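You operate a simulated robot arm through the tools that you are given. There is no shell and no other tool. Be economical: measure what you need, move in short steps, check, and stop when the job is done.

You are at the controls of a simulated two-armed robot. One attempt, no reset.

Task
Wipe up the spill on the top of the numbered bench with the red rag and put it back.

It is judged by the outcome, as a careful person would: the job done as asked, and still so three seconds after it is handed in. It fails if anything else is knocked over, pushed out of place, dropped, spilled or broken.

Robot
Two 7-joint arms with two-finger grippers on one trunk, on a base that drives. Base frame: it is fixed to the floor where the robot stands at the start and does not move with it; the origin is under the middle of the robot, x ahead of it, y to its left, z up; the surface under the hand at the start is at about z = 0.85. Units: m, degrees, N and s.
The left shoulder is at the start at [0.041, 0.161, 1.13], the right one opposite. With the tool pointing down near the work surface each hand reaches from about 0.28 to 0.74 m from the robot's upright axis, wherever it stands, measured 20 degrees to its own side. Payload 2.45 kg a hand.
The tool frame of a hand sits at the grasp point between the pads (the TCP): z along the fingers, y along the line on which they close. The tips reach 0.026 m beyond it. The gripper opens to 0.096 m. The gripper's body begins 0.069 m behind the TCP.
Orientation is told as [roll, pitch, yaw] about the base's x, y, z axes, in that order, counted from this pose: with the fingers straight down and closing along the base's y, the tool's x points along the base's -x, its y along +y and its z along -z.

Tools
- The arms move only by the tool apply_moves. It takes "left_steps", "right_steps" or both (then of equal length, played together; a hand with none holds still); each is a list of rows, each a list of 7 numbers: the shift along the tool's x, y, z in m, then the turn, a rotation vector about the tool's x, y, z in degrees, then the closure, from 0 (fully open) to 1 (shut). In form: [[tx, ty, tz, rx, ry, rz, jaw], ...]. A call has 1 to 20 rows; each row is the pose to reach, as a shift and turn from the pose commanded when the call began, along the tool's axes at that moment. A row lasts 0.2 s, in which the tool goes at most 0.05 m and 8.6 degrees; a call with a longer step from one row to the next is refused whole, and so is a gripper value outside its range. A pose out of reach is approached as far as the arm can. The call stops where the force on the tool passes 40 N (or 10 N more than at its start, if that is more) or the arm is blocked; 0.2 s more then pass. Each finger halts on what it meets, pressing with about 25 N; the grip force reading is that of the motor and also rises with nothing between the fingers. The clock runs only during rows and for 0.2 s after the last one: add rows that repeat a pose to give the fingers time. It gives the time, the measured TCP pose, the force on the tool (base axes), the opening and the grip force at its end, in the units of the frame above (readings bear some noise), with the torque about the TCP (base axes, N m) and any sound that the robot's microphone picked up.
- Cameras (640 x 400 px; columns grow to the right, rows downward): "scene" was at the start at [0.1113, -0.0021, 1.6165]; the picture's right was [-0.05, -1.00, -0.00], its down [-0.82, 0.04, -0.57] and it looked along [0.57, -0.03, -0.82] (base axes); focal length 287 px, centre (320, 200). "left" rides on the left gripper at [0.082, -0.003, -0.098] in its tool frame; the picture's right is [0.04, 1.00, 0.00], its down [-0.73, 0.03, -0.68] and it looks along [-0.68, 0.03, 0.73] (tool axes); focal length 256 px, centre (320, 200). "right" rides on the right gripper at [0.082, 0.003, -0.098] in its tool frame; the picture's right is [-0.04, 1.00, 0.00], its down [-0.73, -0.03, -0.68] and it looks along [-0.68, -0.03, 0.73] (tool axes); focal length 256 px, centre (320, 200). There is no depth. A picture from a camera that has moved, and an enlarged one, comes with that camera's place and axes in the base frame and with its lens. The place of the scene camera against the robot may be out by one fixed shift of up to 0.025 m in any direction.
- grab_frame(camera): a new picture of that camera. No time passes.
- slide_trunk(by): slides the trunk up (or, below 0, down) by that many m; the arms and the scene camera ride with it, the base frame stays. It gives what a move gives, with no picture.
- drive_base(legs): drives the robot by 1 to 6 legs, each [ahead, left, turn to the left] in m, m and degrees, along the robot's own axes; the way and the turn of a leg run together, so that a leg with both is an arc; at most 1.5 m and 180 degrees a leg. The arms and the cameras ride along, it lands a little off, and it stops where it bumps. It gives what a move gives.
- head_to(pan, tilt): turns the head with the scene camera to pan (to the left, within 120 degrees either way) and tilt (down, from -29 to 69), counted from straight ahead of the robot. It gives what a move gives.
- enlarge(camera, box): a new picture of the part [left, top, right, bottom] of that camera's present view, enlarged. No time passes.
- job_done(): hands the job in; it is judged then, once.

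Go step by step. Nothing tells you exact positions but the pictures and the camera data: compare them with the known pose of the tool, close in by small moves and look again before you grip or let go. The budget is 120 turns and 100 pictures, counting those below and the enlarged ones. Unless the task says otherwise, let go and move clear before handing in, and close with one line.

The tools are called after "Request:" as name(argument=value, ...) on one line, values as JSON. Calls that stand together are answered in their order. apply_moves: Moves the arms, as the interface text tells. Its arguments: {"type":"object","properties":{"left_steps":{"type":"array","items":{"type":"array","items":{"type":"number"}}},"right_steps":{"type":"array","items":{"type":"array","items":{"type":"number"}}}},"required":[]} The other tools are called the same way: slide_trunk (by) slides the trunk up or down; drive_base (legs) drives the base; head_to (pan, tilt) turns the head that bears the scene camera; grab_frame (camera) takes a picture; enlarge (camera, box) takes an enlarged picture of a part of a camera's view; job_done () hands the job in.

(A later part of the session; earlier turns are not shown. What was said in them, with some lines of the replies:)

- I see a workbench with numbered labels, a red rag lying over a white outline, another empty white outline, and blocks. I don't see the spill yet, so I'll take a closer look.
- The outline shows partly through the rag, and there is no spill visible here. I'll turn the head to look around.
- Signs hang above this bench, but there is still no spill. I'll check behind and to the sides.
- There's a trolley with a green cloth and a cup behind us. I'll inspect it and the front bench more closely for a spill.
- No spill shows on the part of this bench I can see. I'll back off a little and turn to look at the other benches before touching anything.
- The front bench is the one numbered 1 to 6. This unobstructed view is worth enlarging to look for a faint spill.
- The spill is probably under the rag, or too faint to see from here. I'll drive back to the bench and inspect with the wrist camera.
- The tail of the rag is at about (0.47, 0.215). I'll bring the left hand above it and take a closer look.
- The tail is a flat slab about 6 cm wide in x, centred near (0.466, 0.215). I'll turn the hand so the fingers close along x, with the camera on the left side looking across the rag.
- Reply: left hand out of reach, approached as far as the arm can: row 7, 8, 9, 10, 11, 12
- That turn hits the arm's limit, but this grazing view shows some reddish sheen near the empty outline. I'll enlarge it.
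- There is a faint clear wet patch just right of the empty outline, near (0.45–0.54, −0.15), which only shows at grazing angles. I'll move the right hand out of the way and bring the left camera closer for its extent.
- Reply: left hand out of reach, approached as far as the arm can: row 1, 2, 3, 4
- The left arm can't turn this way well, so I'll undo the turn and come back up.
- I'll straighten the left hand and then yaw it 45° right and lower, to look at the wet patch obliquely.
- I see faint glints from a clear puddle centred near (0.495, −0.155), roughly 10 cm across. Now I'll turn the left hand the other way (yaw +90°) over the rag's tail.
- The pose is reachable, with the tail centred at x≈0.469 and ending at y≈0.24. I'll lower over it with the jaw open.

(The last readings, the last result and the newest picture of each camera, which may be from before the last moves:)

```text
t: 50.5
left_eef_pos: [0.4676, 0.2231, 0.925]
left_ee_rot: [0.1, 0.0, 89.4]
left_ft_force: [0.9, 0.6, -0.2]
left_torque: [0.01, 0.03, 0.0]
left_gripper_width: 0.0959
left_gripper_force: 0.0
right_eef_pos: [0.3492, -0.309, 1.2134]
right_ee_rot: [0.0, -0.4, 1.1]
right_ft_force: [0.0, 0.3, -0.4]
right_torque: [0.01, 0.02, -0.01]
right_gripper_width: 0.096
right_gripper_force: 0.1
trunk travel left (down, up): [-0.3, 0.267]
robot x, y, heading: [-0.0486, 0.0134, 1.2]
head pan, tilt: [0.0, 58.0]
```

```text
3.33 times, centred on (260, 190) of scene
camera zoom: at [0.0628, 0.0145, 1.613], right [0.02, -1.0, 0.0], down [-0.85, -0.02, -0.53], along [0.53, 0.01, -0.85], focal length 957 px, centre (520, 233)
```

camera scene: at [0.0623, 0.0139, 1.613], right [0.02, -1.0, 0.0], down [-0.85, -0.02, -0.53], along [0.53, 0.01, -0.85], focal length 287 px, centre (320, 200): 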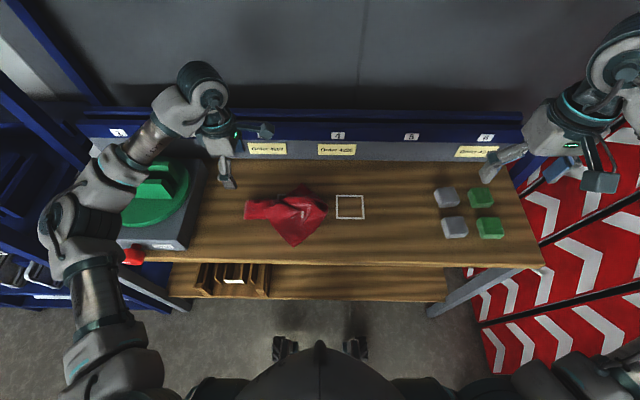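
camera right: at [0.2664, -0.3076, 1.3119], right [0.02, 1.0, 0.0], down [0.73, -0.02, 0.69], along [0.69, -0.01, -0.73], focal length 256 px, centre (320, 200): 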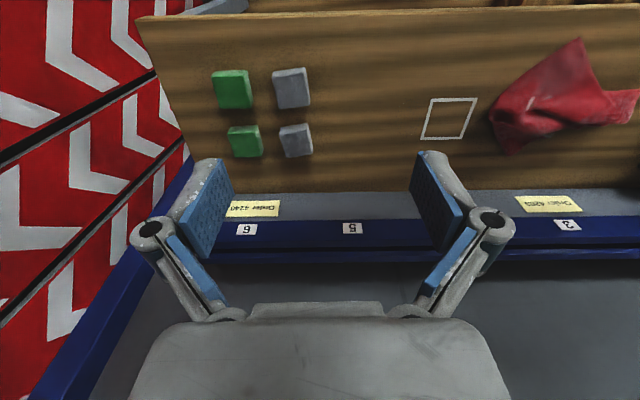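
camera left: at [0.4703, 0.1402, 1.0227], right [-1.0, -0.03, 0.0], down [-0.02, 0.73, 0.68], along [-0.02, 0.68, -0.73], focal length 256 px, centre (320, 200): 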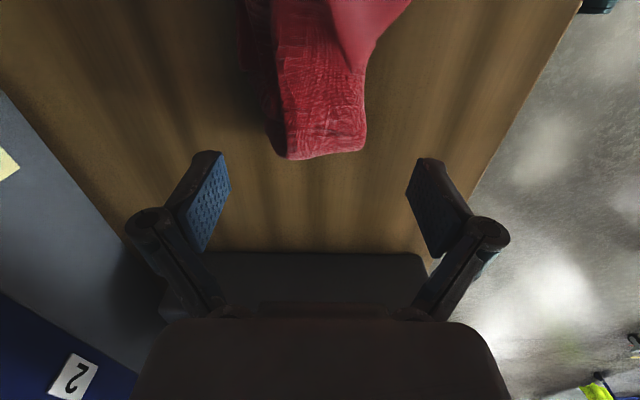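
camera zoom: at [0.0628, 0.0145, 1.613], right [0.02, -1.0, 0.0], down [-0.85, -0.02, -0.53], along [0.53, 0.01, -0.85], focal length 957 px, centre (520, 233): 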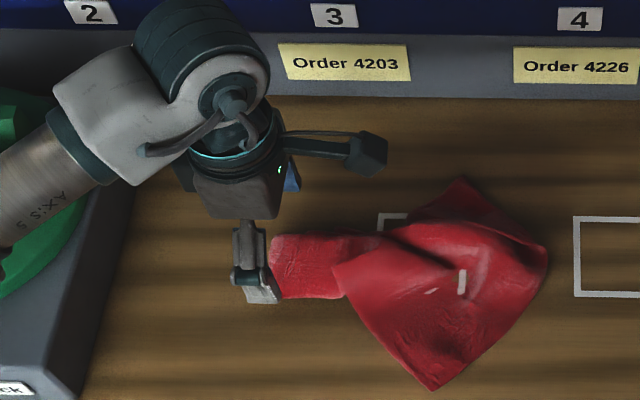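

The tail is slightly toward the robot (centre x≈0.462). I'll correct for that and lower until the tips are just above the bench.

Request:
apply_moves(left_steps=[[0.006, 0.005, 0.015, 0, 0, 0, 0], [0.006, 0.005, 0.03, 0, 0, 0, 0], [0.006, 0.005, 0.043, 0, 0, 0, 0]])

Request:
grab_frame(camera="left")

Request:
enlarge(camera="scene", box=[180, 130, 340, 250])

```text
t: 51.3
left_eef_pos: [0.462, 0.2173, 0.8804]
left_ee_rot: [0.0, 0.0, 89.5]
left_ft_force: [-0.7, 1.4, 0.7]
left_torque: [0.05, 0.01, -0.02]
left_gripper_width: 0.0962
left_gripper_force: 0.0
right_eef_pos: [0.3487, -0.3104, 1.2147]
right_ee_rot: [0.0, -0.4, 1.1]
right_ft_force: [0.2, -0.3, 0.3]
right_torque: [0.0, 0.02, -0.01]
right_gripper_width: 0.0961
right_gripper_force: 0.3
trunk travel left (down, up): [-0.3, 0.267]
robot x, y, heading: [-0.0472, 0.0101, 1.4]
head pan, tilt: [0.0, 58.0]
```

```text
62 pictures are left
camera left: at [0.4639, 0.1341, 0.9778], right [-1.0, -0.03, 0.0], down [-0.02, 0.73, 0.68], along [-0.02, 0.68, -0.73], focal length 256 px, centre (320, 200)
```

left: 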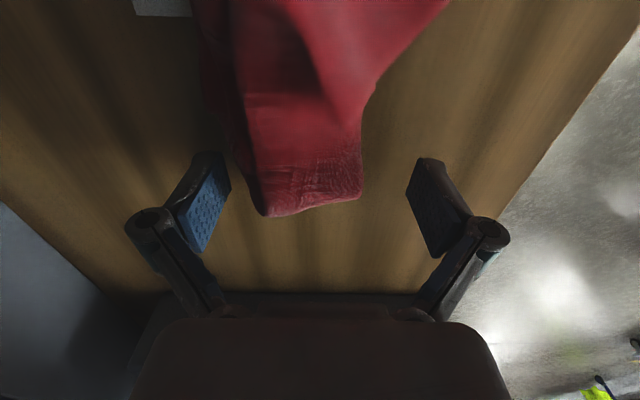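

```text
3.33 times, centred on (260, 190) of scene
camera zoom: at [0.0622, 0.0141, 1.613], right [0.02, -1.0, 0.0], down [-0.85, -0.02, -0.53], along [0.53, 0.01, -0.85], focal length 957 px, centre (520, 233)
```

zoom: 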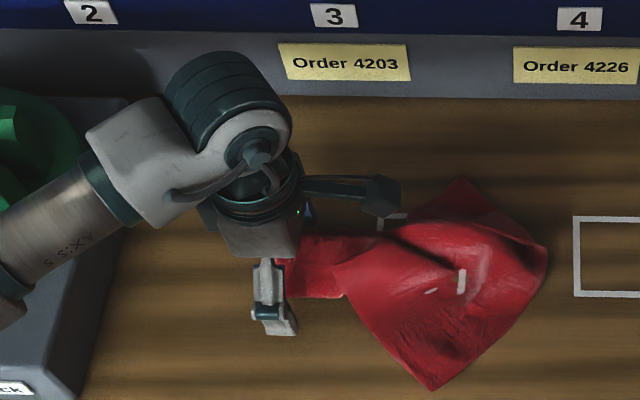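

The tail is between the fingers, so I'll close on it.

Request:
apply_moves(left_steps=[[0, -0.005, 0, 0, 0, 0, 0.3], [0, -0.005, 0, 0, 0, 0, 0.6], [0, -0.005, 0, 0, 0, 0, 1], [0, -0.005, 0, 0, 0, 0, 1], [0, -0.005, 0, 0, 0, 0, 1]])

Request:
grab_frame(camera="left")

```text
t: 52.5
left_eef_pos: [0.4658, 0.2175, 0.8803]
left_ee_rot: [0.2, 0.0, 89.5]
left_ft_force: [-0.4, -0.6, 2.7]
left_torque: [0.02, 0.02, -0.01]
left_gripper_width: 0.0046
left_gripper_force: 25.1
right_eef_pos: [0.3492, -0.3084, 1.2135]
right_ee_rot: [-0.1, -0.5, 1.1]
right_ft_force: [0.5, 0.8, -0.6]
right_torque: [0.0, 0.01, 0.0]
right_gripper_width: 0.0958
right_gripper_force: 0.0
trunk travel left (down, up): [-0.3, 0.267]
robot x, y, heading: [-0.042, 0.0116, 1.3]
head pan, tilt: [0.0, 58.0]
```

```text
60 pictures are left
camera left: at [0.4687, 0.1339, 0.9787], right [-1.0, -0.03, 0.0], down [-0.02, 0.73, 0.68], along [-0.02, 0.68, -0.73], focal length 256 px, centre (320, 200)
```

left: 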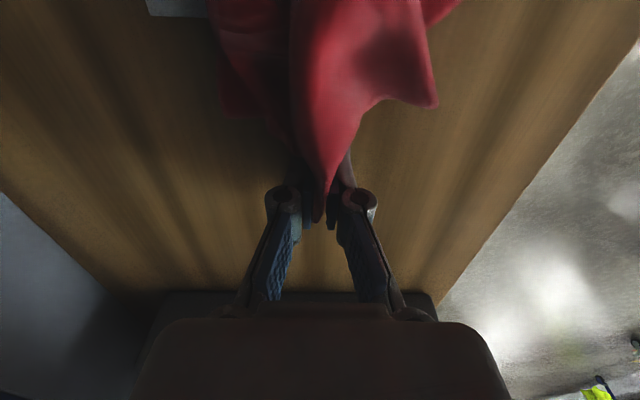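

The rag is real soft cloth and its tail is now pinched (4.6 mm). I'll lift to see what it does.

Request:
apply_moves(left_steps=[[0, 0, -0.03, 0, 0, 0, 1], [0, 0, -0.06, 0, 0, 0, 1], [0, 0, -0.09, 0, 0, 0, 1], [0, 0, -0.12, 0, 0, 0, 1], [0, 0, -0.15, 0, 0, 0, 1], [0, 0, -0.18, 0, 0, 0, 1], [0, 0, -0.18, 0, 0, 0, 1]])

Request:
grab_frame(camera="scene")

Request:
grab_frame(camera="left")

```text
t: 54.1
left_eef_pos: [0.4673, 0.2143, 1.0629]
left_ee_rot: [0.0, 0.0, 89.4]
left_ft_force: [0.2, 0.1, 0.0]
left_torque: [0.04, 0.01, 0.01]
left_gripper_width: 0.0045
left_gripper_force: 25.3
right_eef_pos: [0.3491, -0.3097, 1.214]
right_ee_rot: [0.1, -0.5, 1.2]
right_ft_force: [0.5, 0.2, 0.5]
right_torque: [0.05, 0.04, -0.01]
right_gripper_width: 0.0958
right_gripper_force: 0.1
trunk travel left (down, up): [-0.3, 0.267]
robot x, y, heading: [-0.0462, 0.0142, 1.4]
head pan, tilt: [0.0, 58.0]
```

```text
59 pictures are left
camera scene: at [0.0626, 0.0138, 1.613], right [0.02, -1.0, 0.0], down [-0.85, -0.02, -0.53], along [0.53, 0.01, -0.85], focal length 287 px, centre (320, 200)
```

scene: 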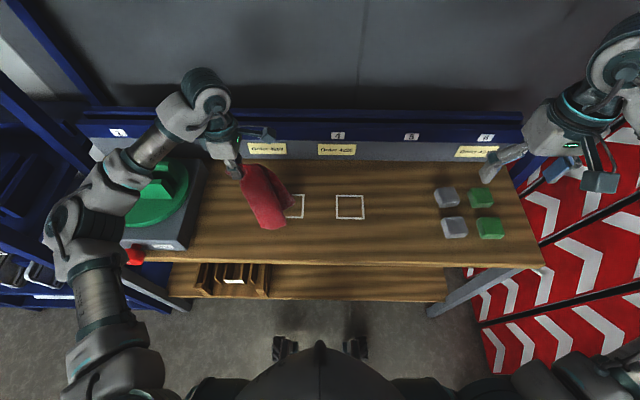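

```text
58 pictures are left
camera left: at [0.4704, 0.1316, 1.161], right [-1.0, -0.03, 0.0], down [-0.02, 0.73, 0.68], along [-0.02, 0.68, -0.73], focal length 256 px, centre (320, 200)
```

left: 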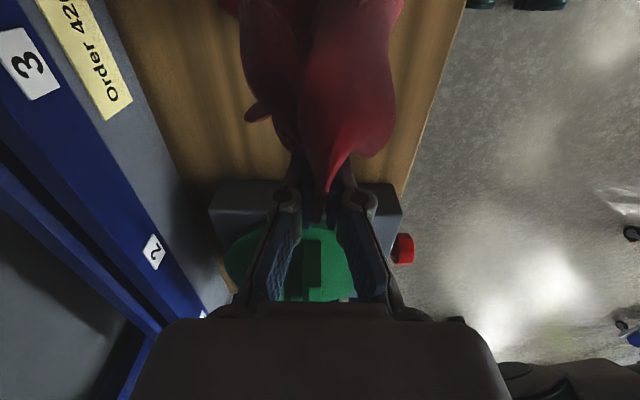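

The rag hangs free and its home outline (about x 0.49, y 0.118) is now visible. I'll carry the rag right toward the puddle.

Request:
apply_moves(left_steps=[[0.02, -0.004, -0.02, 0, 0, 0, 1], [0.06, -0.008, -0.03, 0, 0, 0, 1], [0.1, -0.012, -0.03, 0, 0, 0, 1], [0.14, -0.016, -0.03, 0, 0, 0, 1], [0.18, -0.022, -0.03, 0, 0, 0, 1], [0.22, -0.028, -0.03, 0, 0, 0, 1], [0.26, -0.028, -0.03, 0, 0, 0, 1], [0.26, -0.028, -0.03, 0, 0, 0, 1], [0.26, -0.028, -0.03, 0, 0, 0, 1]])

Request:
grab_frame(camera="scene")

Request:
grab_frame(camera="right")

```text
t: 56.1
left_eef_pos: [0.492, -0.0422, 1.0922]
left_ee_rot: [0.1, 0.2, 89.3]
left_ft_force: [-0.4, -0.9, -0.3]
left_torque: [0.0, 0.02, -0.03]
left_gripper_width: 0.0045
left_gripper_force: 24.9
right_eef_pos: [0.3489, -0.3083, 1.2137]
right_ee_rot: [0.1, -0.6, 1.1]
right_ft_force: [0.2, -0.9, 0.5]
right_torque: [0.01, -0.04, -0.01]
right_gripper_width: 0.096
right_gripper_force: 0.1
trunk travel left (down, up): [-0.3, 0.267]
robot x, y, heading: [-0.0449, 0.0118, 1.1]
head pan, tilt: [0.0, 58.0]
```

```text
57 pictures are left
camera scene: at [0.0629, 0.013, 1.613], right [0.02, -1.0, 0.0], down [-0.85, -0.02, -0.53], along [0.53, 0.01, -0.85], focal length 287 px, centre (320, 200)
```

scene: 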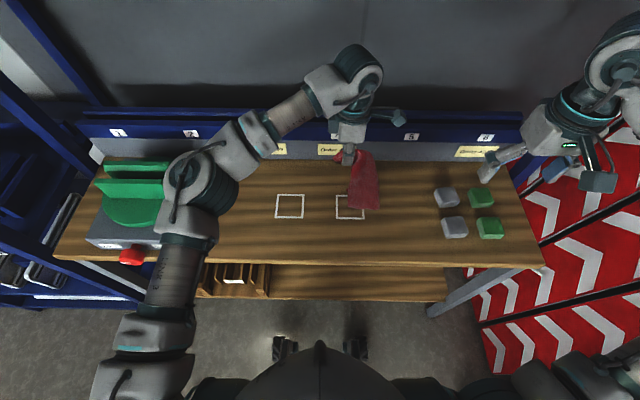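

```text
56 pictures are left
camera right: at [0.2665, -0.305, 1.3125], right [0.02, 1.0, 0.0], down [0.73, -0.01, 0.69], along [0.69, -0.01, -0.73], focal length 256 px, centre (320, 200)
```

right: 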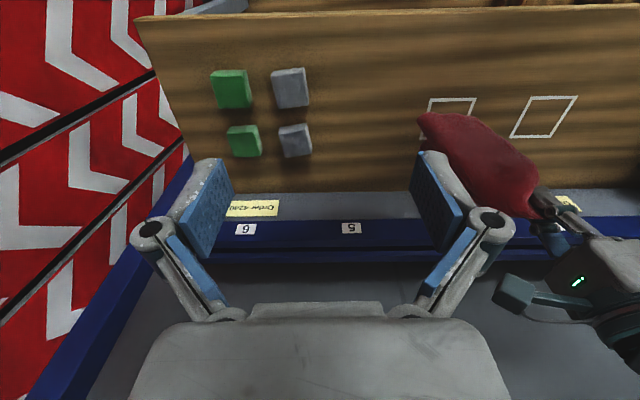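

The arm reaches well. I'll lower the rag onto the patch while moving right.

Request:
apply_moves(left_steps=[[0.01, -0.003, 0.04, 0, 0, 0, 1], [0.03, -0.003, 0.075, 0, 0, 0, 1], [0.05, -0.003, 0.11, 0, 0, 0, 1], [0.07, -0.003, 0.145, 0, 0, 0, 1], [0.09, -0.003, 0.175, 0, 0, 0, 1], [0.105, -0.003, 0.195, 0, 0, 0, 1], [0.115, -0.003, 0.203, 0, 0, 0, 1]])

Request:
grab_frame(camera="scene")

Request:
grab_frame(camera="right")

```text
t: 57.7
left_eef_pos: [0.4953, -0.1604, 0.8889]
left_ee_rot: [0.2, 0.0, 89.4]
left_ft_force: [-0.7, 0.4, 0.2]
left_torque: [-0.01, -0.02, 0.0]
left_gripper_width: 0.0047
left_gripper_force: 24.9
right_eef_pos: [0.3477, -0.3109, 1.2139]
right_ee_rot: [0.0, -0.5, 1.1]
right_ft_force: [0.8, 0.1, 0.0]
right_torque: [-0.03, -0.01, 0.0]
right_gripper_width: 0.0958
right_gripper_force: 0.1
trunk travel left (down, up): [-0.3, 0.267]
robot x, y, heading: [-0.0446, 0.0123, 1.1]
head pan, tilt: [0.0, 58.0]
```

```text
55 pictures are left
camera scene: at [0.0622, 0.0092, 1.6131], right [0.02, -1.0, 0.0], down [-0.85, -0.01, -0.53], along [0.53, 0.01, -0.85], focal length 287 px, centre (320, 200)
```

scene: 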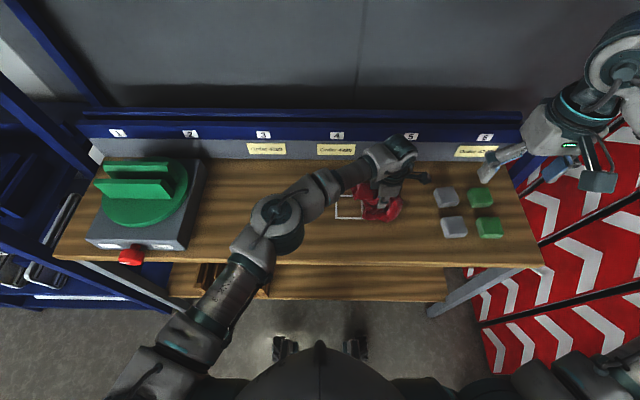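

```text
54 pictures are left
camera right: at [0.2662, -0.3081, 1.3119], right [0.02, 1.0, 0.0], down [0.73, -0.02, 0.69], along [0.69, -0.01, -0.73], focal length 256 px, centre (320, 200)
```

right: 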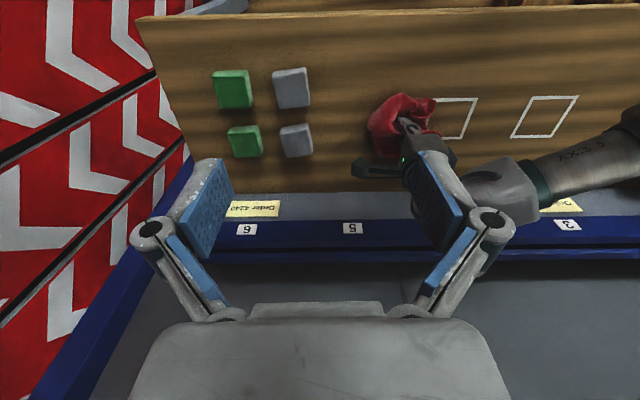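

The bunched rag sits on the puddle. I'll press lightly and sweep a raster over the whole wet area.

Request:
apply_moves(left_steps=[[0, 0.02, 0.004, 0, 0, 0, 1], [-0.02, 0.045, 0.006, 0, 0, 0, 1], [-0.05, 0.065, 0.006, 0, 0, 0, 1], [-0.05, 0.03, 0.006, 0, 0, 0, 1], [-0.05, -0.005, 0.006, 0, 0, 0, 1], [-0.05, -0.04, 0.006, 0, 0, 0, 1], [-0.05, -0.06, 0.006, 0, 0, 0, 1], [-0.02, -0.06, 0.006, 0, 0, 0, 1], [-0.02, -0.03, 0.006, 0, 0, 0, 1], [-0.02, 0.005, 0.006, 0, 0, 0, 1], [-0.02, 0.04, 0.006, 0, 0, 0, 1], [-0.02, 0.065, 0.006, 0, 0, 0, 1], [0.01, 0.065, 0.006, 0, 0, 0, 1], [0.01, 0.03, 0.006, 0, 0, 0, 1], [0.01, -0.005, 0.006, 0, 0, 0, 1], [0.01, -0.04, 0.006, 0, 0, 0, 1], [0.01, -0.06, 0.006, 0, 0, 0, 1], [0.04, -0.06, 0.006, 0, 0, 0, 1], [0.04, -0.03, 0.006, 0, 0, 0, 1], [0.04, 0, 0.006, 0, 0, 0, 1]])

Request:
grab_frame(camera="scene")

Request:
grab_frame(camera="right")

```text
t: 61.9
left_eef_pos: [0.5206, -0.1413, 0.8862]
left_ee_rot: [0.1, -0.1, 89.4]
left_ft_force: [-0.4, 0.5, 0.7]
left_torque: [0.02, -0.01, -0.04]
left_gripper_width: 0.0047
left_gripper_force: 25.2
left hand out of reach, approached as far as the arm can: row 7, 8, 9, 15, 16, 17, 18, 19, 20
right_eef_pos: [0.3499, -0.3117, 1.2126]
right_ee_rot: [0.1, -0.3, 1.1]
right_ft_force: [1.0, -0.4, 0.0]
right_torque: [0.01, -0.01, -0.02]
right_gripper_width: 0.0959
right_gripper_force: 0.1
trunk travel left (down, up): [-0.3, 0.267]
robot x, y, heading: [-0.0489, 0.0113, 0.9]
head pan, tilt: [0.0, 58.0]
```

```text
53 pictures are left
camera scene: at [0.0636, 0.0072, 1.6129], right [0.02, -1.0, 0.0], down [-0.85, -0.01, -0.53], along [0.53, 0.01, -0.85], focal length 287 px, centre (320, 200)
```

scene: 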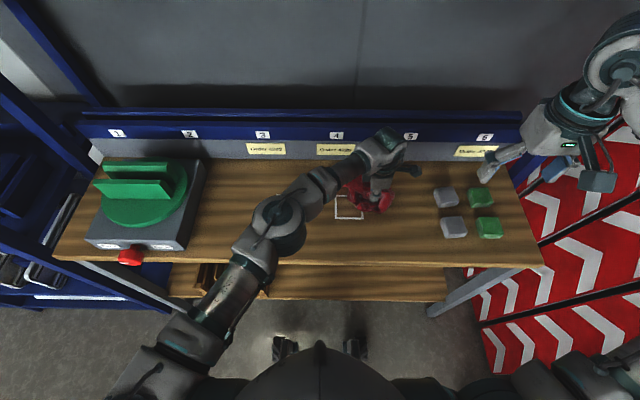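

```text
52 pictures are left
camera right: at [0.2676, -0.3093, 1.3112], right [0.02, 1.0, 0.0], down [0.73, -0.02, 0.68], along [0.68, -0.01, -0.73], focal length 256 px, centre (320, 200)
```

right: 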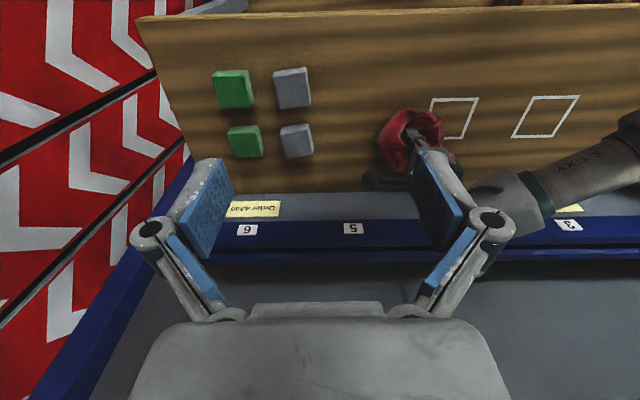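

The far-right part is at the reach limit, so I'll raise the rag slightly and shift the base 5 cm ahead and 6 cm right.

Request:
apply_moves(left_steps=[[0, 0.01, -0.03, 0, 0, 0, 1], [0, 0.02, -0.05, 0, 0, 0, 1]])

Request:
drive_base(legs=[[0.04, -0.06, 0]])

Request:
grab_frame(camera="scene")

```text
t: 62.5
left_eef_pos: [0.498, -0.1392, 0.9386]
left_ee_rot: [0.1, 0.0, 89.4]
left_ft_force: [-1.4, 0.4, -0.1]
left_torque: [0.04, -0.01, 0.02]
left_gripper_width: 0.0046
left_gripper_force: 24.9
right_eef_pos: [0.3479, -0.3094, 1.2145]
right_ee_rot: [0.1, -0.4, 1.0]
right_ft_force: [0.5, 0.3, 0.0]
right_torque: [-0.05, 0.04, -0.02]
right_gripper_width: 0.0959
right_gripper_force: 0.1
trunk travel left (down, up): [-0.3, 0.267]
robot x, y, heading: [-0.0454, 0.0125, 1.2]
head pan, tilt: [0.0, 58.0]
```

```text
t: 64.1
left_eef_pos: [0.5322, -0.2222, 0.9426]
left_ee_rot: [-0.6, -1.0, 89.4]
left_ft_force: [-1.6, -1.7, 0.6]
left_torque: [0.12, -0.17, 0.01]
left_gripper_width: 0.0043
left_gripper_force: 25.5
right_eef_pos: [0.3801, -0.3971, 1.2114]
right_ee_rot: [1.2, -1.1, 1.0]
right_ft_force: [0.8, -0.8, -0.6]
right_torque: [0.04, 0.0, -0.02]
right_gripper_width: 0.0959
right_gripper_force: 0.1
trunk travel left (down, up): [-0.3, 0.267]
robot x, y, heading: [-0.0028, -0.0572, 1.0]
head pan, tilt: [0.0, 58.0]
stopped in leg 1: the robot was blocked; the commanded pose is now the measured one
```

```text
51 pictures are left
camera scene: at [0.1028, -0.0911, 1.6126], right [0.02, -1.0, -0.03], down [-0.85, 0.0, -0.53], along [0.53, 0.03, -0.85], focal length 287 px, centre (320, 200)
```

scene: 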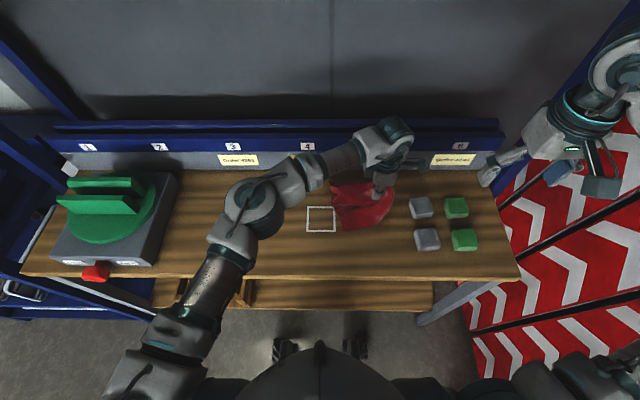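

The base was blocked at about the end of the move. I'll look at the right side to see what it touched.

Request:
head_to(pan=-75, tilt=45)

Request:
grab_frame(camera="scene")

```text
t: 65.5
left_eef_pos: [0.5346, -0.1635, 0.9493]
left_ee_rot: [-0.5, 1.8, 89.7]
left_ft_force: [0.9, 0.8, -0.2]
left_torque: [-0.18, 0.17, -0.04]
left_gripper_width: 0.0045
left_gripper_force: 24.7
right_eef_pos: [0.3801, -0.3266, 1.2287]
right_ee_rot: [-1.9, -0.9, 1.6]
right_ft_force: [0.2, 0.8, 0.5]
right_torque: [-0.09, -0.02, -0.03]
right_gripper_width: 0.0962
right_gripper_force: 0.2
trunk travel left (down, up): [-0.3, 0.267]
robot x, y, heading: [-0.0033, -0.0426, 1.2]
head pan, tilt: [-75.0, 45.0]
```

```text
50 pictures are left
camera scene: at [0.0582, -0.0755, 1.632], right [-0.96, -0.28, 0.01], down [-0.2, 0.66, -0.73], along [0.2, -0.7, -0.69], focal length 287 px, centre (320, 200)
```

scene: 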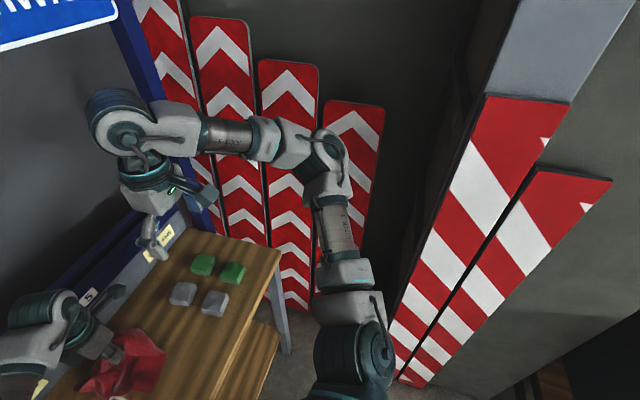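

No obvious contact of the arm, though the robot is rocking slightly. I'll hold still to let it settle.

Request:
apply_moves(left_steps=[[0, 0, 0, 0, 0, 0, 1], [0, 0, 0, 0, 0, 0, 1], [0, 0, 0, 0, 0, 0, 1], [0, 0, 0, 0, 0, 0, 1], [0, 0, 0, 0, 0, 0, 1], [0, 0, 0, 0, 0, 0, 1], [0, 0, 0, 0, 0, 0, 1], [0, 0, 0, 0, 0, 0, 1]])

Request:
grab_frame(camera="scene")

```text
t: 67.3
left_eef_pos: [0.5344, -0.1706, 0.9481]
left_ee_rot: [-0.6, 1.4, 89.7]
left_ft_force: [0.3, 1.9, 0.1]
left_torque: [-0.05, 0.07, 0.05]
left_gripper_width: 0.0045
left_gripper_force: 24.7
right_eef_pos: [0.3817, -0.3368, 1.2255]
right_ee_rot: [-1.6, -1.1, 1.5]
right_ft_force: [0.3, 0.2, -0.1]
right_torque: [-0.05, 0.05, 0.01]
right_gripper_width: 0.0963
right_gripper_force: 0.0
trunk travel left (down, up): [-0.3, 0.267]
robot x, y, heading: [-0.0015, -0.0463, 1.4]
head pan, tilt: [-75.0, 45.0]
```

```text
49 pictures are left
camera scene: at [0.0579, -0.0827, 1.6319], right [-0.96, -0.28, 0.01], down [-0.2, 0.66, -0.72], along [0.2, -0.7, -0.69], focal length 287 px, centre (320, 200)
```

scene: 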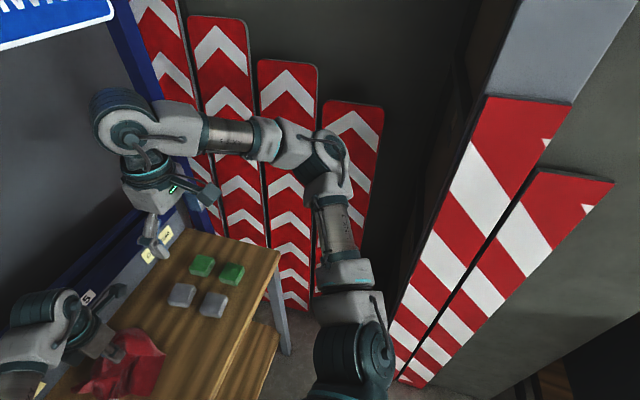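

The robot leans a bit (~1.5°) as if resting against something. I'll ease it back left a little and recheck.

Request:
drive_base(legs=[[-0.01, 0.03, 0]])

Request:
apply_moves(left_steps=[[0, 0, 0, 0, 0, 0, 1], [0, 0, 0, 0, 0, 0, 1], [0, 0, 0, 0, 0, 0, 1], [0, 0, 0, 0, 0, 0, 1], [0, 0, 0, 0, 0, 0, 1], [0, 0, 0, 0, 0, 0, 1], [0, 0, 0, 0, 0, 0, 1], [0, 0, 0, 0, 0, 0, 1], [0, 0, 0, 0, 0, 0, 1], [0, 0, 0, 0, 0, 0, 1]])

Request:
head_to(pan=0, tilt=60)

Request:
grab_frame(camera="scene")

```text
t: 68.5
left_eef_pos: [0.5159, -0.2001, 0.9503]
left_ee_rot: [-1.0, -1.4, 89.5]
left_ft_force: [-1.6, -1.9, -0.4]
left_torque: [0.13, -0.12, -0.06]
left_gripper_width: 0.0047
left_gripper_force: 24.9
right_eef_pos: [0.3583, -0.3748, 1.2159]
right_ee_rot: [1.4, -1.6, 1.1]
right_ft_force: [-0.2, -0.4, -0.6]
right_torque: [0.14, -0.06, -0.02]
right_gripper_width: 0.0957
right_gripper_force: 0.0
trunk travel left (down, up): [-0.3, 0.267]
robot x, y, heading: [-0.0113, -0.0233, 1.2]
head pan, tilt: [-75.0, 45.0]
stopped in leg 1: the robot was blocked; the commanded pose is now the measured one
```

```text
t: 70.9
left_eef_pos: [0.5182, -0.1189, 0.9602]
left_ee_rot: [-1.2, 2.3, 90.0]
left_ft_force: [0.5, -0.1, 0.3]
left_torque: [-0.04, 0.11, 0.01]
left_gripper_width: 0.0044
left_gripper_force: 25.0
right_eef_pos: [0.3572, -0.28, 1.2379]
right_ee_rot: [-2.6, -1.9, 1.9]
right_ft_force: [0.6, -0.2, 1.1]
right_torque: [-0.02, 0.02, -0.01]
right_gripper_width: 0.0965
right_gripper_force: 0.0
trunk travel left (down, up): [-0.3, 0.267]
robot x, y, heading: [-0.0136, -0.0018, 1.3]
head pan, tilt: [-75.0, 45.0]
stopped in row 10 (left hand): the arm was blocked; the commanded pose is now the measured one
```

```text
t: 72.3
left_eef_pos: [0.5217, -0.12, 0.9606]
left_ee_rot: [-1.1, 1.9, 90.1]
left_ft_force: [1.4, 0.6, 0.0]
left_torque: [-0.04, 0.08, 0.01]
left_gripper_width: 0.0047
left_gripper_force: 25.0
right_eef_pos: [0.3568, -0.2807, 1.2356]
right_ee_rot: [-2.6, -1.9, 2.0]
right_ft_force: [-0.1, 0.5, 0.1]
right_torque: [-0.06, -0.02, 0.05]
right_gripper_width: 0.0962
right_gripper_force: 0.0
trunk travel left (down, up): [-0.3, 0.267]
robot x, y, heading: [-0.0097, -0.0012, 1.0]
head pan, tilt: [0.0, 60.0]
```

```text
48 pictures are left
camera scene: at [0.0948, -0.0037, 1.6106], right [0.02, -1.0, 0.0], down [-0.87, -0.01, -0.5], along [0.5, 0.01, -0.87], focal length 287 px, centre (320, 200)
```

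scene: 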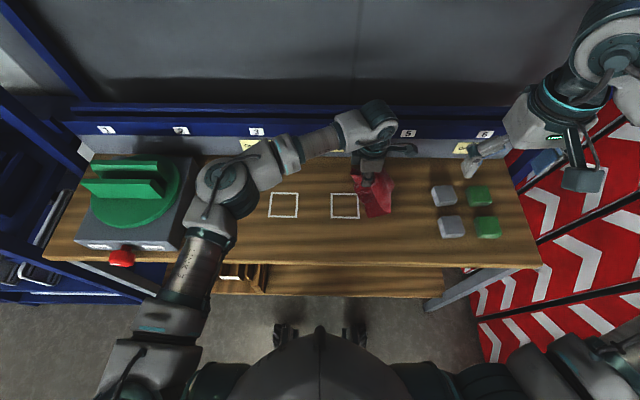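

The robot is settled again and nothing on the bench has moved; it is now a bit closer. I'll lower and continue wiping over the right and far parts of the patch.

Request:
apply_moves(left_steps=[[0, 0.02, 0.04, 0, 0, 0, 1], [0, 0.05, 0.075, 0, 0, 0, 1], [0, 0.07, 0.077, 0, 0, 0, 1], [0, 0.035, 0.077, 0, 0, 0, 1], [0, 0, 0.077, 0, 0, 0, 1], [0, -0.03, 0.077, 0, 0, 0, 1], [0.03, -0.03, 0.077, 0, 0, 0, 1], [0.03, 0.005, 0.077, 0, 0, 0, 1], [0.03, 0.04, 0.077, 0, 0, 0, 1], [0.03, 0.07, 0.077, 0, 0, 0, 1], [0.06, 0.07, 0.077, 0, 0, 0, 1], [0.06, 0.035, 0.077, 0, 0, 0, 1], [0.06, 0, 0.077, 0, 0, 0, 1], [0.06, -0.03, 0.077, 0, 0, 0, 1], [0.09, -0.03, 0.077, 0, 0, 0, 1], [0.09, 0.005, 0.077, 0, 0, 0, 1], [0.09, 0.04, 0.077, 0, 0, 0, 1], [0.09, 0.07, 0.077, 0, 0, 0, 1], [0.06, 0.06, 0.077, 0, 0, 0, 1], [0.04, 0.03, 0.077, 0, 0, 0, 1]])

Request:
grab_frame(camera="scene")

Request:
grab_frame(camera="right")

```text
t: 76.5
left_eef_pos: [0.4895, -0.1949, 0.8787]
left_ee_rot: [-1.0, 0.5, 90.0]
left_ft_force: [-0.9, -0.2, 0.1]
left_torque: [0.03, -0.04, 0.01]
left_gripper_width: 0.0044
left_gripper_force: 25.3
left hand out of reach, approached as far as the arm can: row 13, 14, 15, 16, 17
right_eef_pos: [0.3575, -0.3217, 1.2271]
right_ee_rot: [-0.8, -1.8, 1.6]
right_ft_force: [-0.8, -0.2, 0.0]
right_torque: [0.05, 0.02, -0.04]
right_gripper_width: 0.0959
right_gripper_force: 0.0
trunk travel left (down, up): [-0.3, 0.267]
robot x, y, heading: [-0.0097, -0.0101, 1.1]
head pan, tilt: [0.0, 60.0]
```

```text
47 pictures are left
camera scene: at [0.0952, -0.0405, 1.6101], right [0.02, -1.0, -0.02], down [-0.87, 0.0, -0.5], along [0.5, 0.03, -0.87], focal length 287 px, centre (320, 200)
```

scene: 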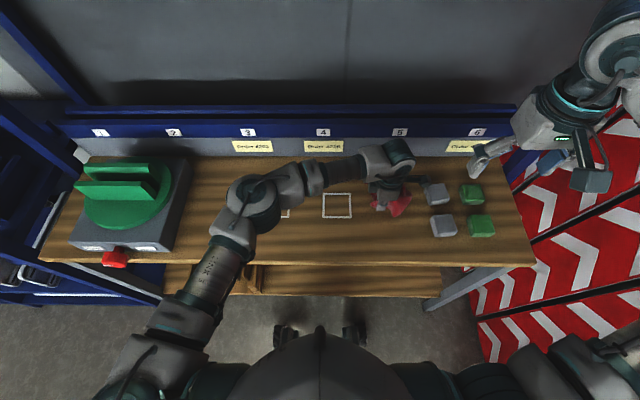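

```text
46 pictures are left
camera right: at [0.2734, -0.3185, 1.3228], right [0.01, 1.0, -0.01], down [0.71, 0.0, 0.7], along [0.7, -0.02, -0.71], focal length 256 px, centre (320, 200)
```

right: 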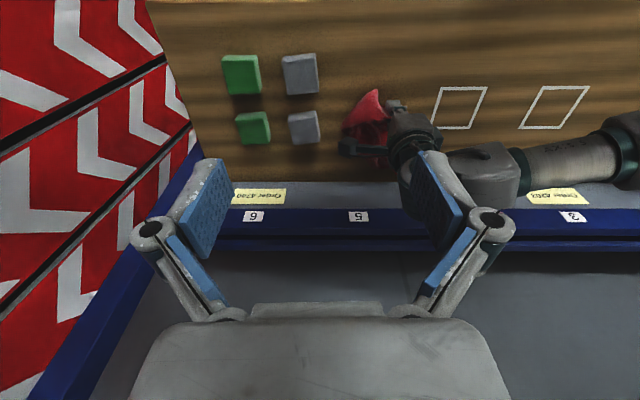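

I'll do one more set of strokes in the other direction to make sure the patch is fully covered.

Request:
apply_moves(left_steps=[[0.005, 0.03, 0, 0, 0, 0, 1], [-0.03, 0.04, 0, 0, 0, 0, 1], [-0.065, 0.04, 0, 0, 0, 0, 1], [-0.1, 0.04, 0, 0, 0, 0, 1], [-0.1, 0.01, 0, 0, 0, 0, 1], [-0.065, 0.01, 0, 0, 0, 0, 1], [-0.03, 0.01, 0, 0, 0, 0, 1], [0.01, 0.01, 0, 0, 0, 0, 1], [0.005, -0.02, 0, 0, 0, 0, 1], [-0.03, -0.02, 0, 0, 0, 0, 1], [-0.065, -0.02, 0, 0, 0, 0, 1], [-0.1, -0.02, 0, 0, 0, 0, 1], [-0.1, -0.05, 0, 0, 0, 0, 1], [-0.065, -0.05, 0, 0, 0, 0, 1], [-0.03, -0.045, 0, 0, 0, 0, 1], [-0.02, -0.03, 0, 0, 0, 0, 1], [-0.04, 0, 0, 0, 0, 0, 1], [-0.07, 0, 0, 0, 0, 0, 1], [-0.1, 0, 0, 0, 0, 0, 1], [-0.1, 0, -0.04, 0, 0, 0, 1]])

Request:
grab_frame(camera="scene")

```text
t: 80.8
left_eef_pos: [0.4882, -0.0825, 0.9164]
left_ee_rot: [-1.2, 0.9, 89.9]
left_ft_force: [0.0, -0.8, -0.7]
left_torque: [0.07, -0.02, 0.04]
left_gripper_width: 0.0047
left_gripper_force: 25.0
right_eef_pos: [0.357, -0.3123, 1.2306]
right_ee_rot: [-1.3, -1.8, 1.7]
right_ft_force: [-0.1, 0.3, -0.8]
right_torque: [0.04, -0.02, 0.02]
right_gripper_width: 0.096
right_gripper_force: 0.0
trunk travel left (down, up): [-0.3, 0.267]
robot x, y, heading: [-0.0112, -0.0083, 1.2]
head pan, tilt: [0.0, 60.0]
```

```text
45 pictures are left
camera scene: at [0.0923, -0.015, 1.6108], right [0.02, -1.0, -0.01], down [-0.87, -0.01, -0.5], along [0.5, 0.01, -0.87], focal length 287 px, centre (320, 200)
```

scene: 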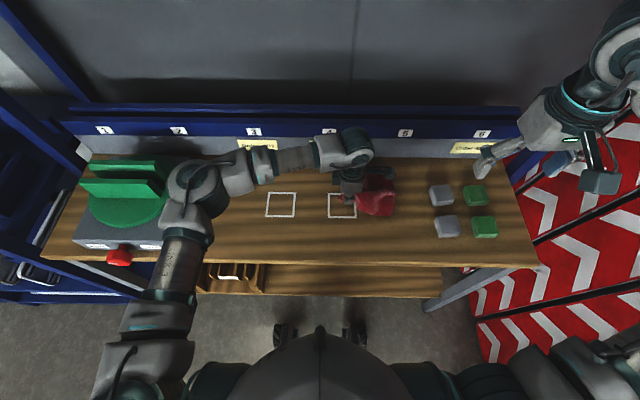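

Now I'll carry the rag back and lay it over its home outline, trailing to the right as it originally lay.

Request:
apply_moves(left_steps=[[0, 0, -0.04, 0, 0, 0, 1], [-0.02, 0, -0.08, 0, 0, 0, 1], [-0.05, 0, -0.11, 0, 0, 0, 1], [-0.08, 0, -0.13, 0, 0, 0, 1], [-0.11, 0, -0.13, 0, 0, 0, 1], [-0.11, 0, -0.13, 0, 0, 0, 1], [-0.11, 0, -0.13, 0, 0, 0, 1], [-0.125, 0, -0.1, 0, 0, 0, 1], [-0.145, 0, -0.07, 0, 0, 0, 1], [-0.17, 0, -0.04, 0, 0, 0, 1], [-0.2, 0, -0.01, 0, 0, 0, 1], [-0.23, 0, 0.015, 0, 0, 0, 1], [-0.26, 0, 0.025, 0, 0, 0, 1], [-0.275, 0, 0.027, 0, 0, 0, 1]])

Request:
grab_frame(camera="scene")

Request:
enlarge(camera="scene", box=[200, 140, 440, 290])

```text
t: 83.8
left_eef_pos: [0.489, 0.2001, 0.8862]
left_ee_rot: [-1.2, 1.3, 89.9]
left_ft_force: [-0.7, 0.5, -0.6]
left_torque: [0.01, 0.01, 0.01]
left_gripper_width: 0.0045
left_gripper_force: 24.9
right_eef_pos: [0.3575, -0.2995, 1.2321]
right_ee_rot: [-1.7, -1.8, 1.8]
right_ft_force: [-0.1, 0.2, -0.2]
right_torque: [0.02, 0.01, -0.03]
right_gripper_width: 0.0958
right_gripper_force: 0.1
trunk travel left (down, up): [-0.3, 0.267]
robot x, y, heading: [-0.0075, -0.0092, 1.3]
head pan, tilt: [0.0, 60.0]
```

```text
44 pictures are left
camera scene: at [0.0932, -0.0057, 1.6107], right [0.02, -1.0, 0.0], down [-0.87, -0.02, -0.5], along [0.5, 0.01, -0.87], focal length 287 px, centre (320, 200)
```

scene: 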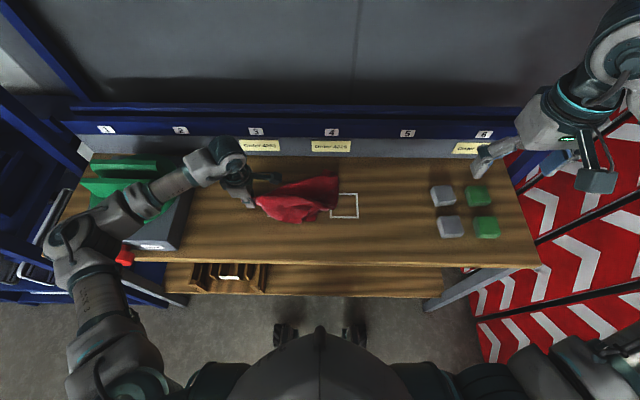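

```text
2.67 times, centred on (320, 215) of scene
camera zoom: at [0.0932, -0.0057, 1.6107], right [0.02, -1.0, 0.0], down [-0.87, -0.02, -0.5], along [0.5, 0.01, -0.87], focal length 766 px, centre (320, 160)
```

zoom: 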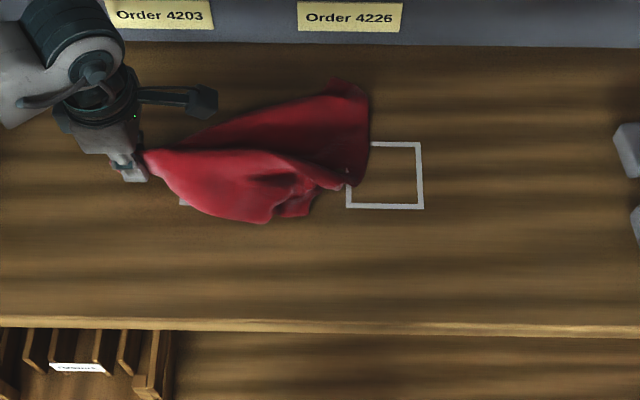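

The rag overlaps the second outline slightly, so I'll drag it 4 cm left. At the same time I'll bring the free right hand over to inspect the wiped area at an oblique angle.

Request:
apply_moves(left_steps=[[-0.01, 0, 0, 0, 0, 0, 1], [-0.02, 0, 0, 0, 0, 0, 1], [-0.03, 0, 0, 0, 0, 0, 1], [-0.042, 0, 0, 0, 0, 0, 1], [-0.042, 0, 0, 0, 0, 0, 1], [-0.042, 0, 0, 0, 0, 0, 1], [-0.042, 0, 0, 0, 0, 0, 1], [-0.042, 0, 0, 0, 0, 0, 1]], right_steps=[[0, 0.03, 0.02, 0, 0, 6, 0], [0, 0.065, 0.045, 0, 0, 12, 0], [0, 0.1, 0.07, 0, 0, 18, 0], [0, 0.135, 0.095, 0, 0, 24, 0], [0, 0.17, 0.12, 0, 0, 30, 0], [0, 0.205, 0.145, 0, 0, 36, 0], [0, 0.24, 0.17, 0, 0, 42, 0], [0, 0.27, 0.195, 0, 0, 48, 0]])

Request:
grab_frame(camera="right")

Request:
grab_frame(camera="scene")

```text
t: 85.5
left_eef_pos: [0.491, 0.2433, 0.8841]
left_ee_rot: [-1.2, 1.4, 89.9]
left_ft_force: [-0.2, 0.1, -0.2]
left_torque: [0.0, 0.01, 0.0]
left_gripper_width: 0.0047
left_gripper_force: 24.7
right_eef_pos: [0.3544, -0.0345, 1.0289]
right_ee_rot: [0.2, -2.6, -46.3]
right_ft_force: [-0.2, -0.6, -0.3]
right_torque: [-0.02, 0.02, 0.01]
right_gripper_width: 0.0958
right_gripper_force: 0.1
trunk travel left (down, up): [-0.3, 0.267]
robot x, y, heading: [-0.0098, -0.0055, 1.1]
head pan, tilt: [0.0, 60.0]
```

```text
42 pictures are left
camera right: at [0.298, 0.0303, 1.1237], right [0.75, 0.66, 0.0], down [0.46, -0.53, 0.71], along [0.47, -0.53, -0.7], focal length 256 px, centre (320, 200)
```

right: 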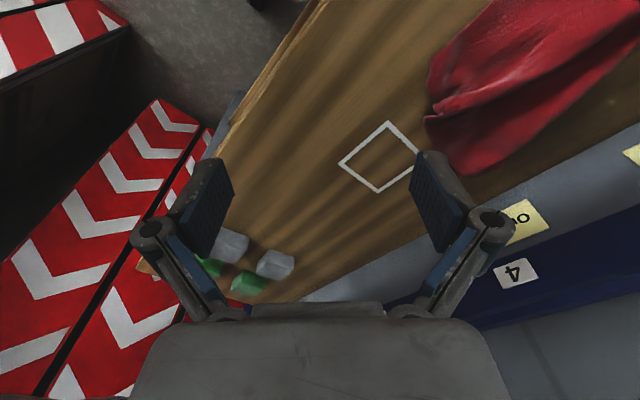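

```text
41 pictures are left
camera scene: at [0.0948, 0.0007, 1.6106], right [0.02, -1.0, 0.0], down [-0.87, -0.02, -0.5], along [0.5, 0.01, -0.87], focal length 287 px, centre (320, 200)
```

scene: 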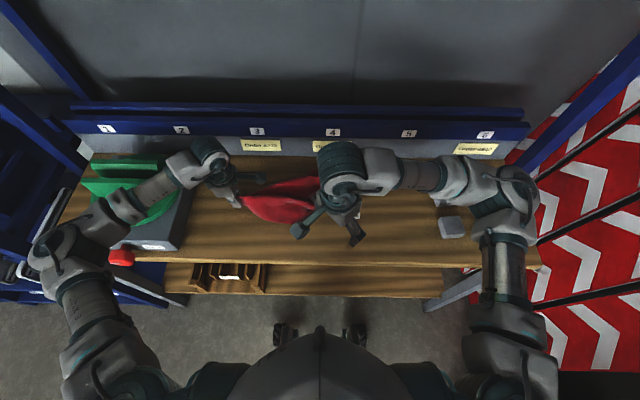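

Request:
enlarge(camera="right", box=[210, 110, 434, 280])

Request:
enlarge(camera="right", box=[270, 150, 390, 240])

```text
2.35 times, centred on (322, 195) of right
camera zoom: at [0.298, 0.0303, 1.1237], right [0.75, 0.66, 0.0], down [0.46, -0.53, 0.71], along [0.47, -0.53, -0.7], focal length 602 px, centre (315, 212)
```

zoom: 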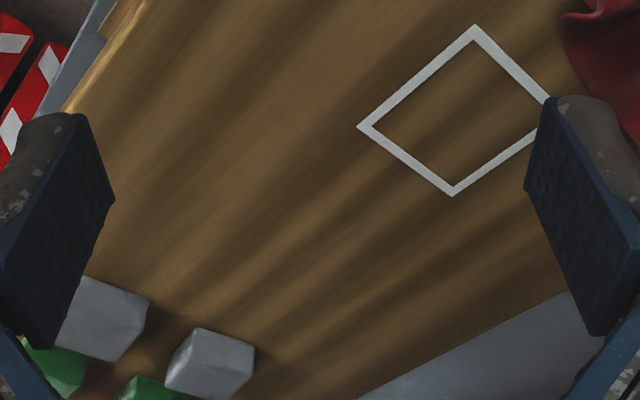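

```text
4.44 times, centred on (330, 195) of right
camera zoom: at [0.298, 0.0303, 1.1237], right [0.75, 0.66, 0.0], down [0.46, -0.53, 0.71], along [0.47, -0.53, -0.7], focal length 1138 px, centre (276, 222)
```

zoom: 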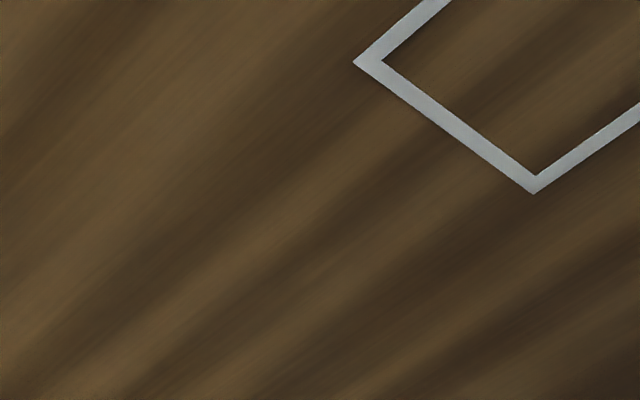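

The wiped area looks clean now. I'll confirm from a more sideways angle, like the one that first revealed the puddle.

Request:
apply_moves(right_steps=[[0, 0.0, 0, 0, 0, 8, 0], [0, 0, 0, 0, 0, 16, 0], [0, 0, 0, 0, 0, 24, 0], [0, 0, 0, 0, 0, 32, 0], [0.02, 0.02, 0, 0, 0, 36, 0]])

Request:
grab_frame(camera="right")

Request:
enlarge(camera="right", box=[240, 100, 440, 300])

```text
t: 86.8
left_eef_pos: [0.4905, 0.2443, 0.8843]
left_ee_rot: [-1.2, 1.5, 89.9]
left_ft_force: [-0.5, 0.6, -0.2]
left_torque: [0.01, 0.0, 0.01]
left_gripper_width: 0.0044
left_gripper_force: 24.9
right_eef_pos: [0.3559, -0.005, 1.0282]
right_ee_rot: [1.7, -2.2, -82.5]
right_ft_force: [-0.2, 0.1, 0.1]
right_torque: [-0.01, 0.0, 0.0]
right_gripper_width: 0.096
right_gripper_force: 0.1
trunk travel left (down, up): [-0.3, 0.267]
robot x, y, heading: [-0.0125, -0.0006, 1.1]
head pan, tilt: [0.0, 60.0]
```

```text
38 pictures are left
camera right: at [0.346, 0.0798, 1.1236], right [1.0, 0.09, 0.03], down [0.05, -0.71, 0.7], along [0.09, -0.7, -0.71], focal length 256 px, centre (320, 200)
```

right: 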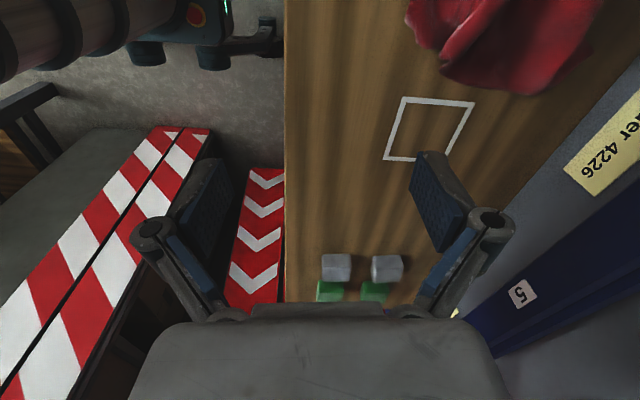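

```text
2.00 times, centred on (340, 200) of right
camera zoom: at [0.346, 0.0798, 1.1236], right [1.0, 0.09, 0.03], down [0.05, -0.71, 0.7], along [0.09, -0.7, -0.71], focal length 512 px, centre (280, 200)
```

zoom: 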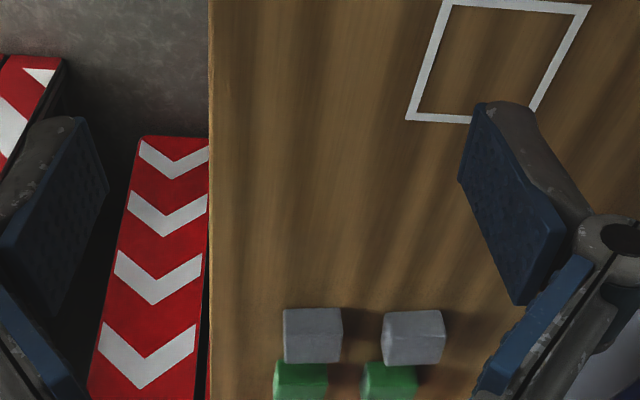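

The area is clean from both angles. Now I'll release the rag, lift the left hand straight up, and retreat the right hand.

Request:
apply_moves(left_steps=[[0, 0, 0, 0, 0, 0, 0.7], [0, 0, 0, 0, 0, 0, 0.4], [0, 0, 0, 0, 0, 0, 0.4], [0, 0, 0, 0, 0, 0, 0.4], [0, 0, -0.02, 0, 0, 0, 0.4], [0, 0, -0.045, 0, 0, 0, 0.4], [0, 0, -0.08, 0, 0, 0, 0.4], [0, 0, -0.12, 0, 0, 0, 0.4], [0, 0, -0.16, 0, 0, 0, 0.4], [0, 0, -0.2, 0, 0, 0, 0.4], [0, 0, -0.22, 0, 0, 0, 0.4]], right_steps=[[0, 0, -0.03, 0, 0, -4, 0], [-0.02, 0, -0.06, 0, 0, -12, 0], [-0.05, 0, -0.09, 0, 0, -20, 0], [-0.08, 0, -0.12, 0, 0, -28, 0], [-0.11, 0, -0.14, 0, 0, -36, 0], [-0.14, 0, -0.16, 0, 0, -44, 0], [-0.17, 0, -0.17, 0, 0, -52, 0], [-0.2, 0, -0.17, 0, 0, -60, 0], [-0.23, 0, -0.17, 0, 0, -68, 0], [-0.25, 0, -0.17, 0, 0, -76, 0], [-0.27, 0, -0.17, 0, 0, -83, 0]])

Request:
grab_frame(camera="scene")

Request:
grab_frame(camera="right")

```text
t: 89.2
left_eef_pos: [0.4851, 0.2451, 1.1067]
left_ee_rot: [-1.1, 1.3, 89.9]
left_ft_force: [-0.8, 0.9, 0.8]
left_torque: [0.01, 0.0, 0.01]
left_gripper_width: 0.0576
left_gripper_force: 0.1
right_eef_pos: [0.3856, -0.2698, 1.2057]
right_ee_rot: [-1.6, -1.9, 0.9]
right_ft_force: [0.2, -1.1, 0.4]
right_torque: [0.03, 0.0, 0.03]
right_gripper_width: 0.0961
right_gripper_force: 0.1
trunk travel left (down, up): [-0.3, 0.267]
robot x, y, heading: [-0.0109, -0.0059, 1.2]
head pan, tilt: [0.0, 60.0]
```

```text
36 pictures are left
camera scene: at [0.0927, -0.0045, 1.6107], right [0.02, -1.0, 0.0], down [-0.87, -0.02, -0.5], along [0.5, 0.01, -0.87], focal length 287 px, centre (320, 200)
```

scene: 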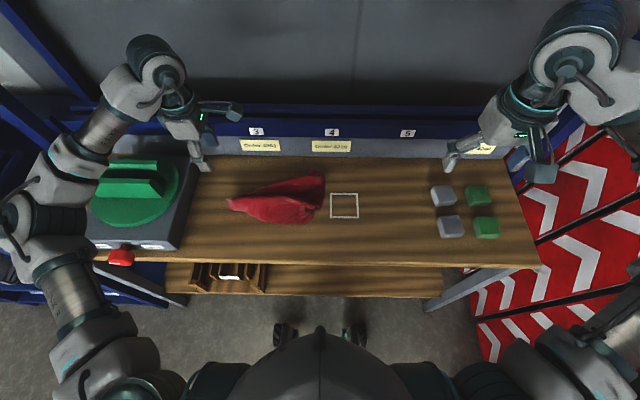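

```text
35 pictures are left
camera right: at [0.3012, -0.2643, 1.3019], right [0.03, 1.0, -0.03], down [0.71, 0.0, 0.7], along [0.7, -0.04, -0.71], focal length 256 px, centre (320, 200)
```

right: 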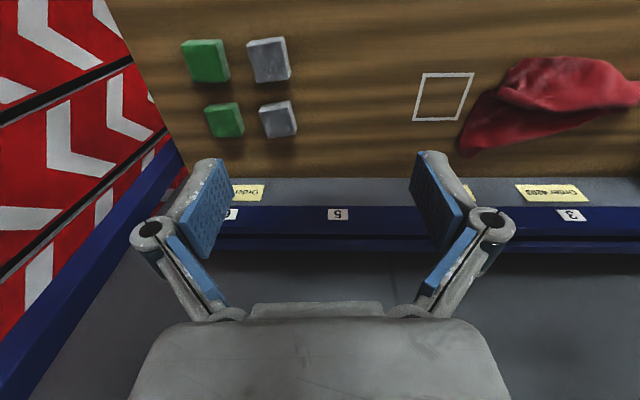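

The rag lies released over its home outline and both hands are clear. One last close check.

Request:
enlarge(camera="scene", box=[190, 150, 430, 270])

```text
2.67 times, centred on (310, 210) of scene
camera zoom: at [0.0927, -0.0045, 1.6107], right [0.02, -1.0, 0.0], down [-0.87, -0.02, -0.5], along [0.5, 0.01, -0.87], focal length 766 px, centre (347, 173)
```

zoom: 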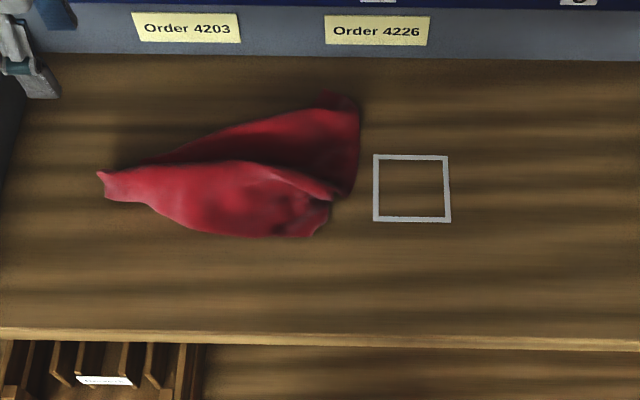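

The rag covers its home outline, the bench looks clean and the other items are in place, so I'm handing in.

Request:
job_done()

```text
The job is handed in.
```

I wiped the clear spill off the numbered bench with the red rag, and the bench looked clean from two low angles. The rag is back over its outline, and nothing else on the bench looks out of place. The base reported being blocked twice while I repositioned it, and I never found what it touched.
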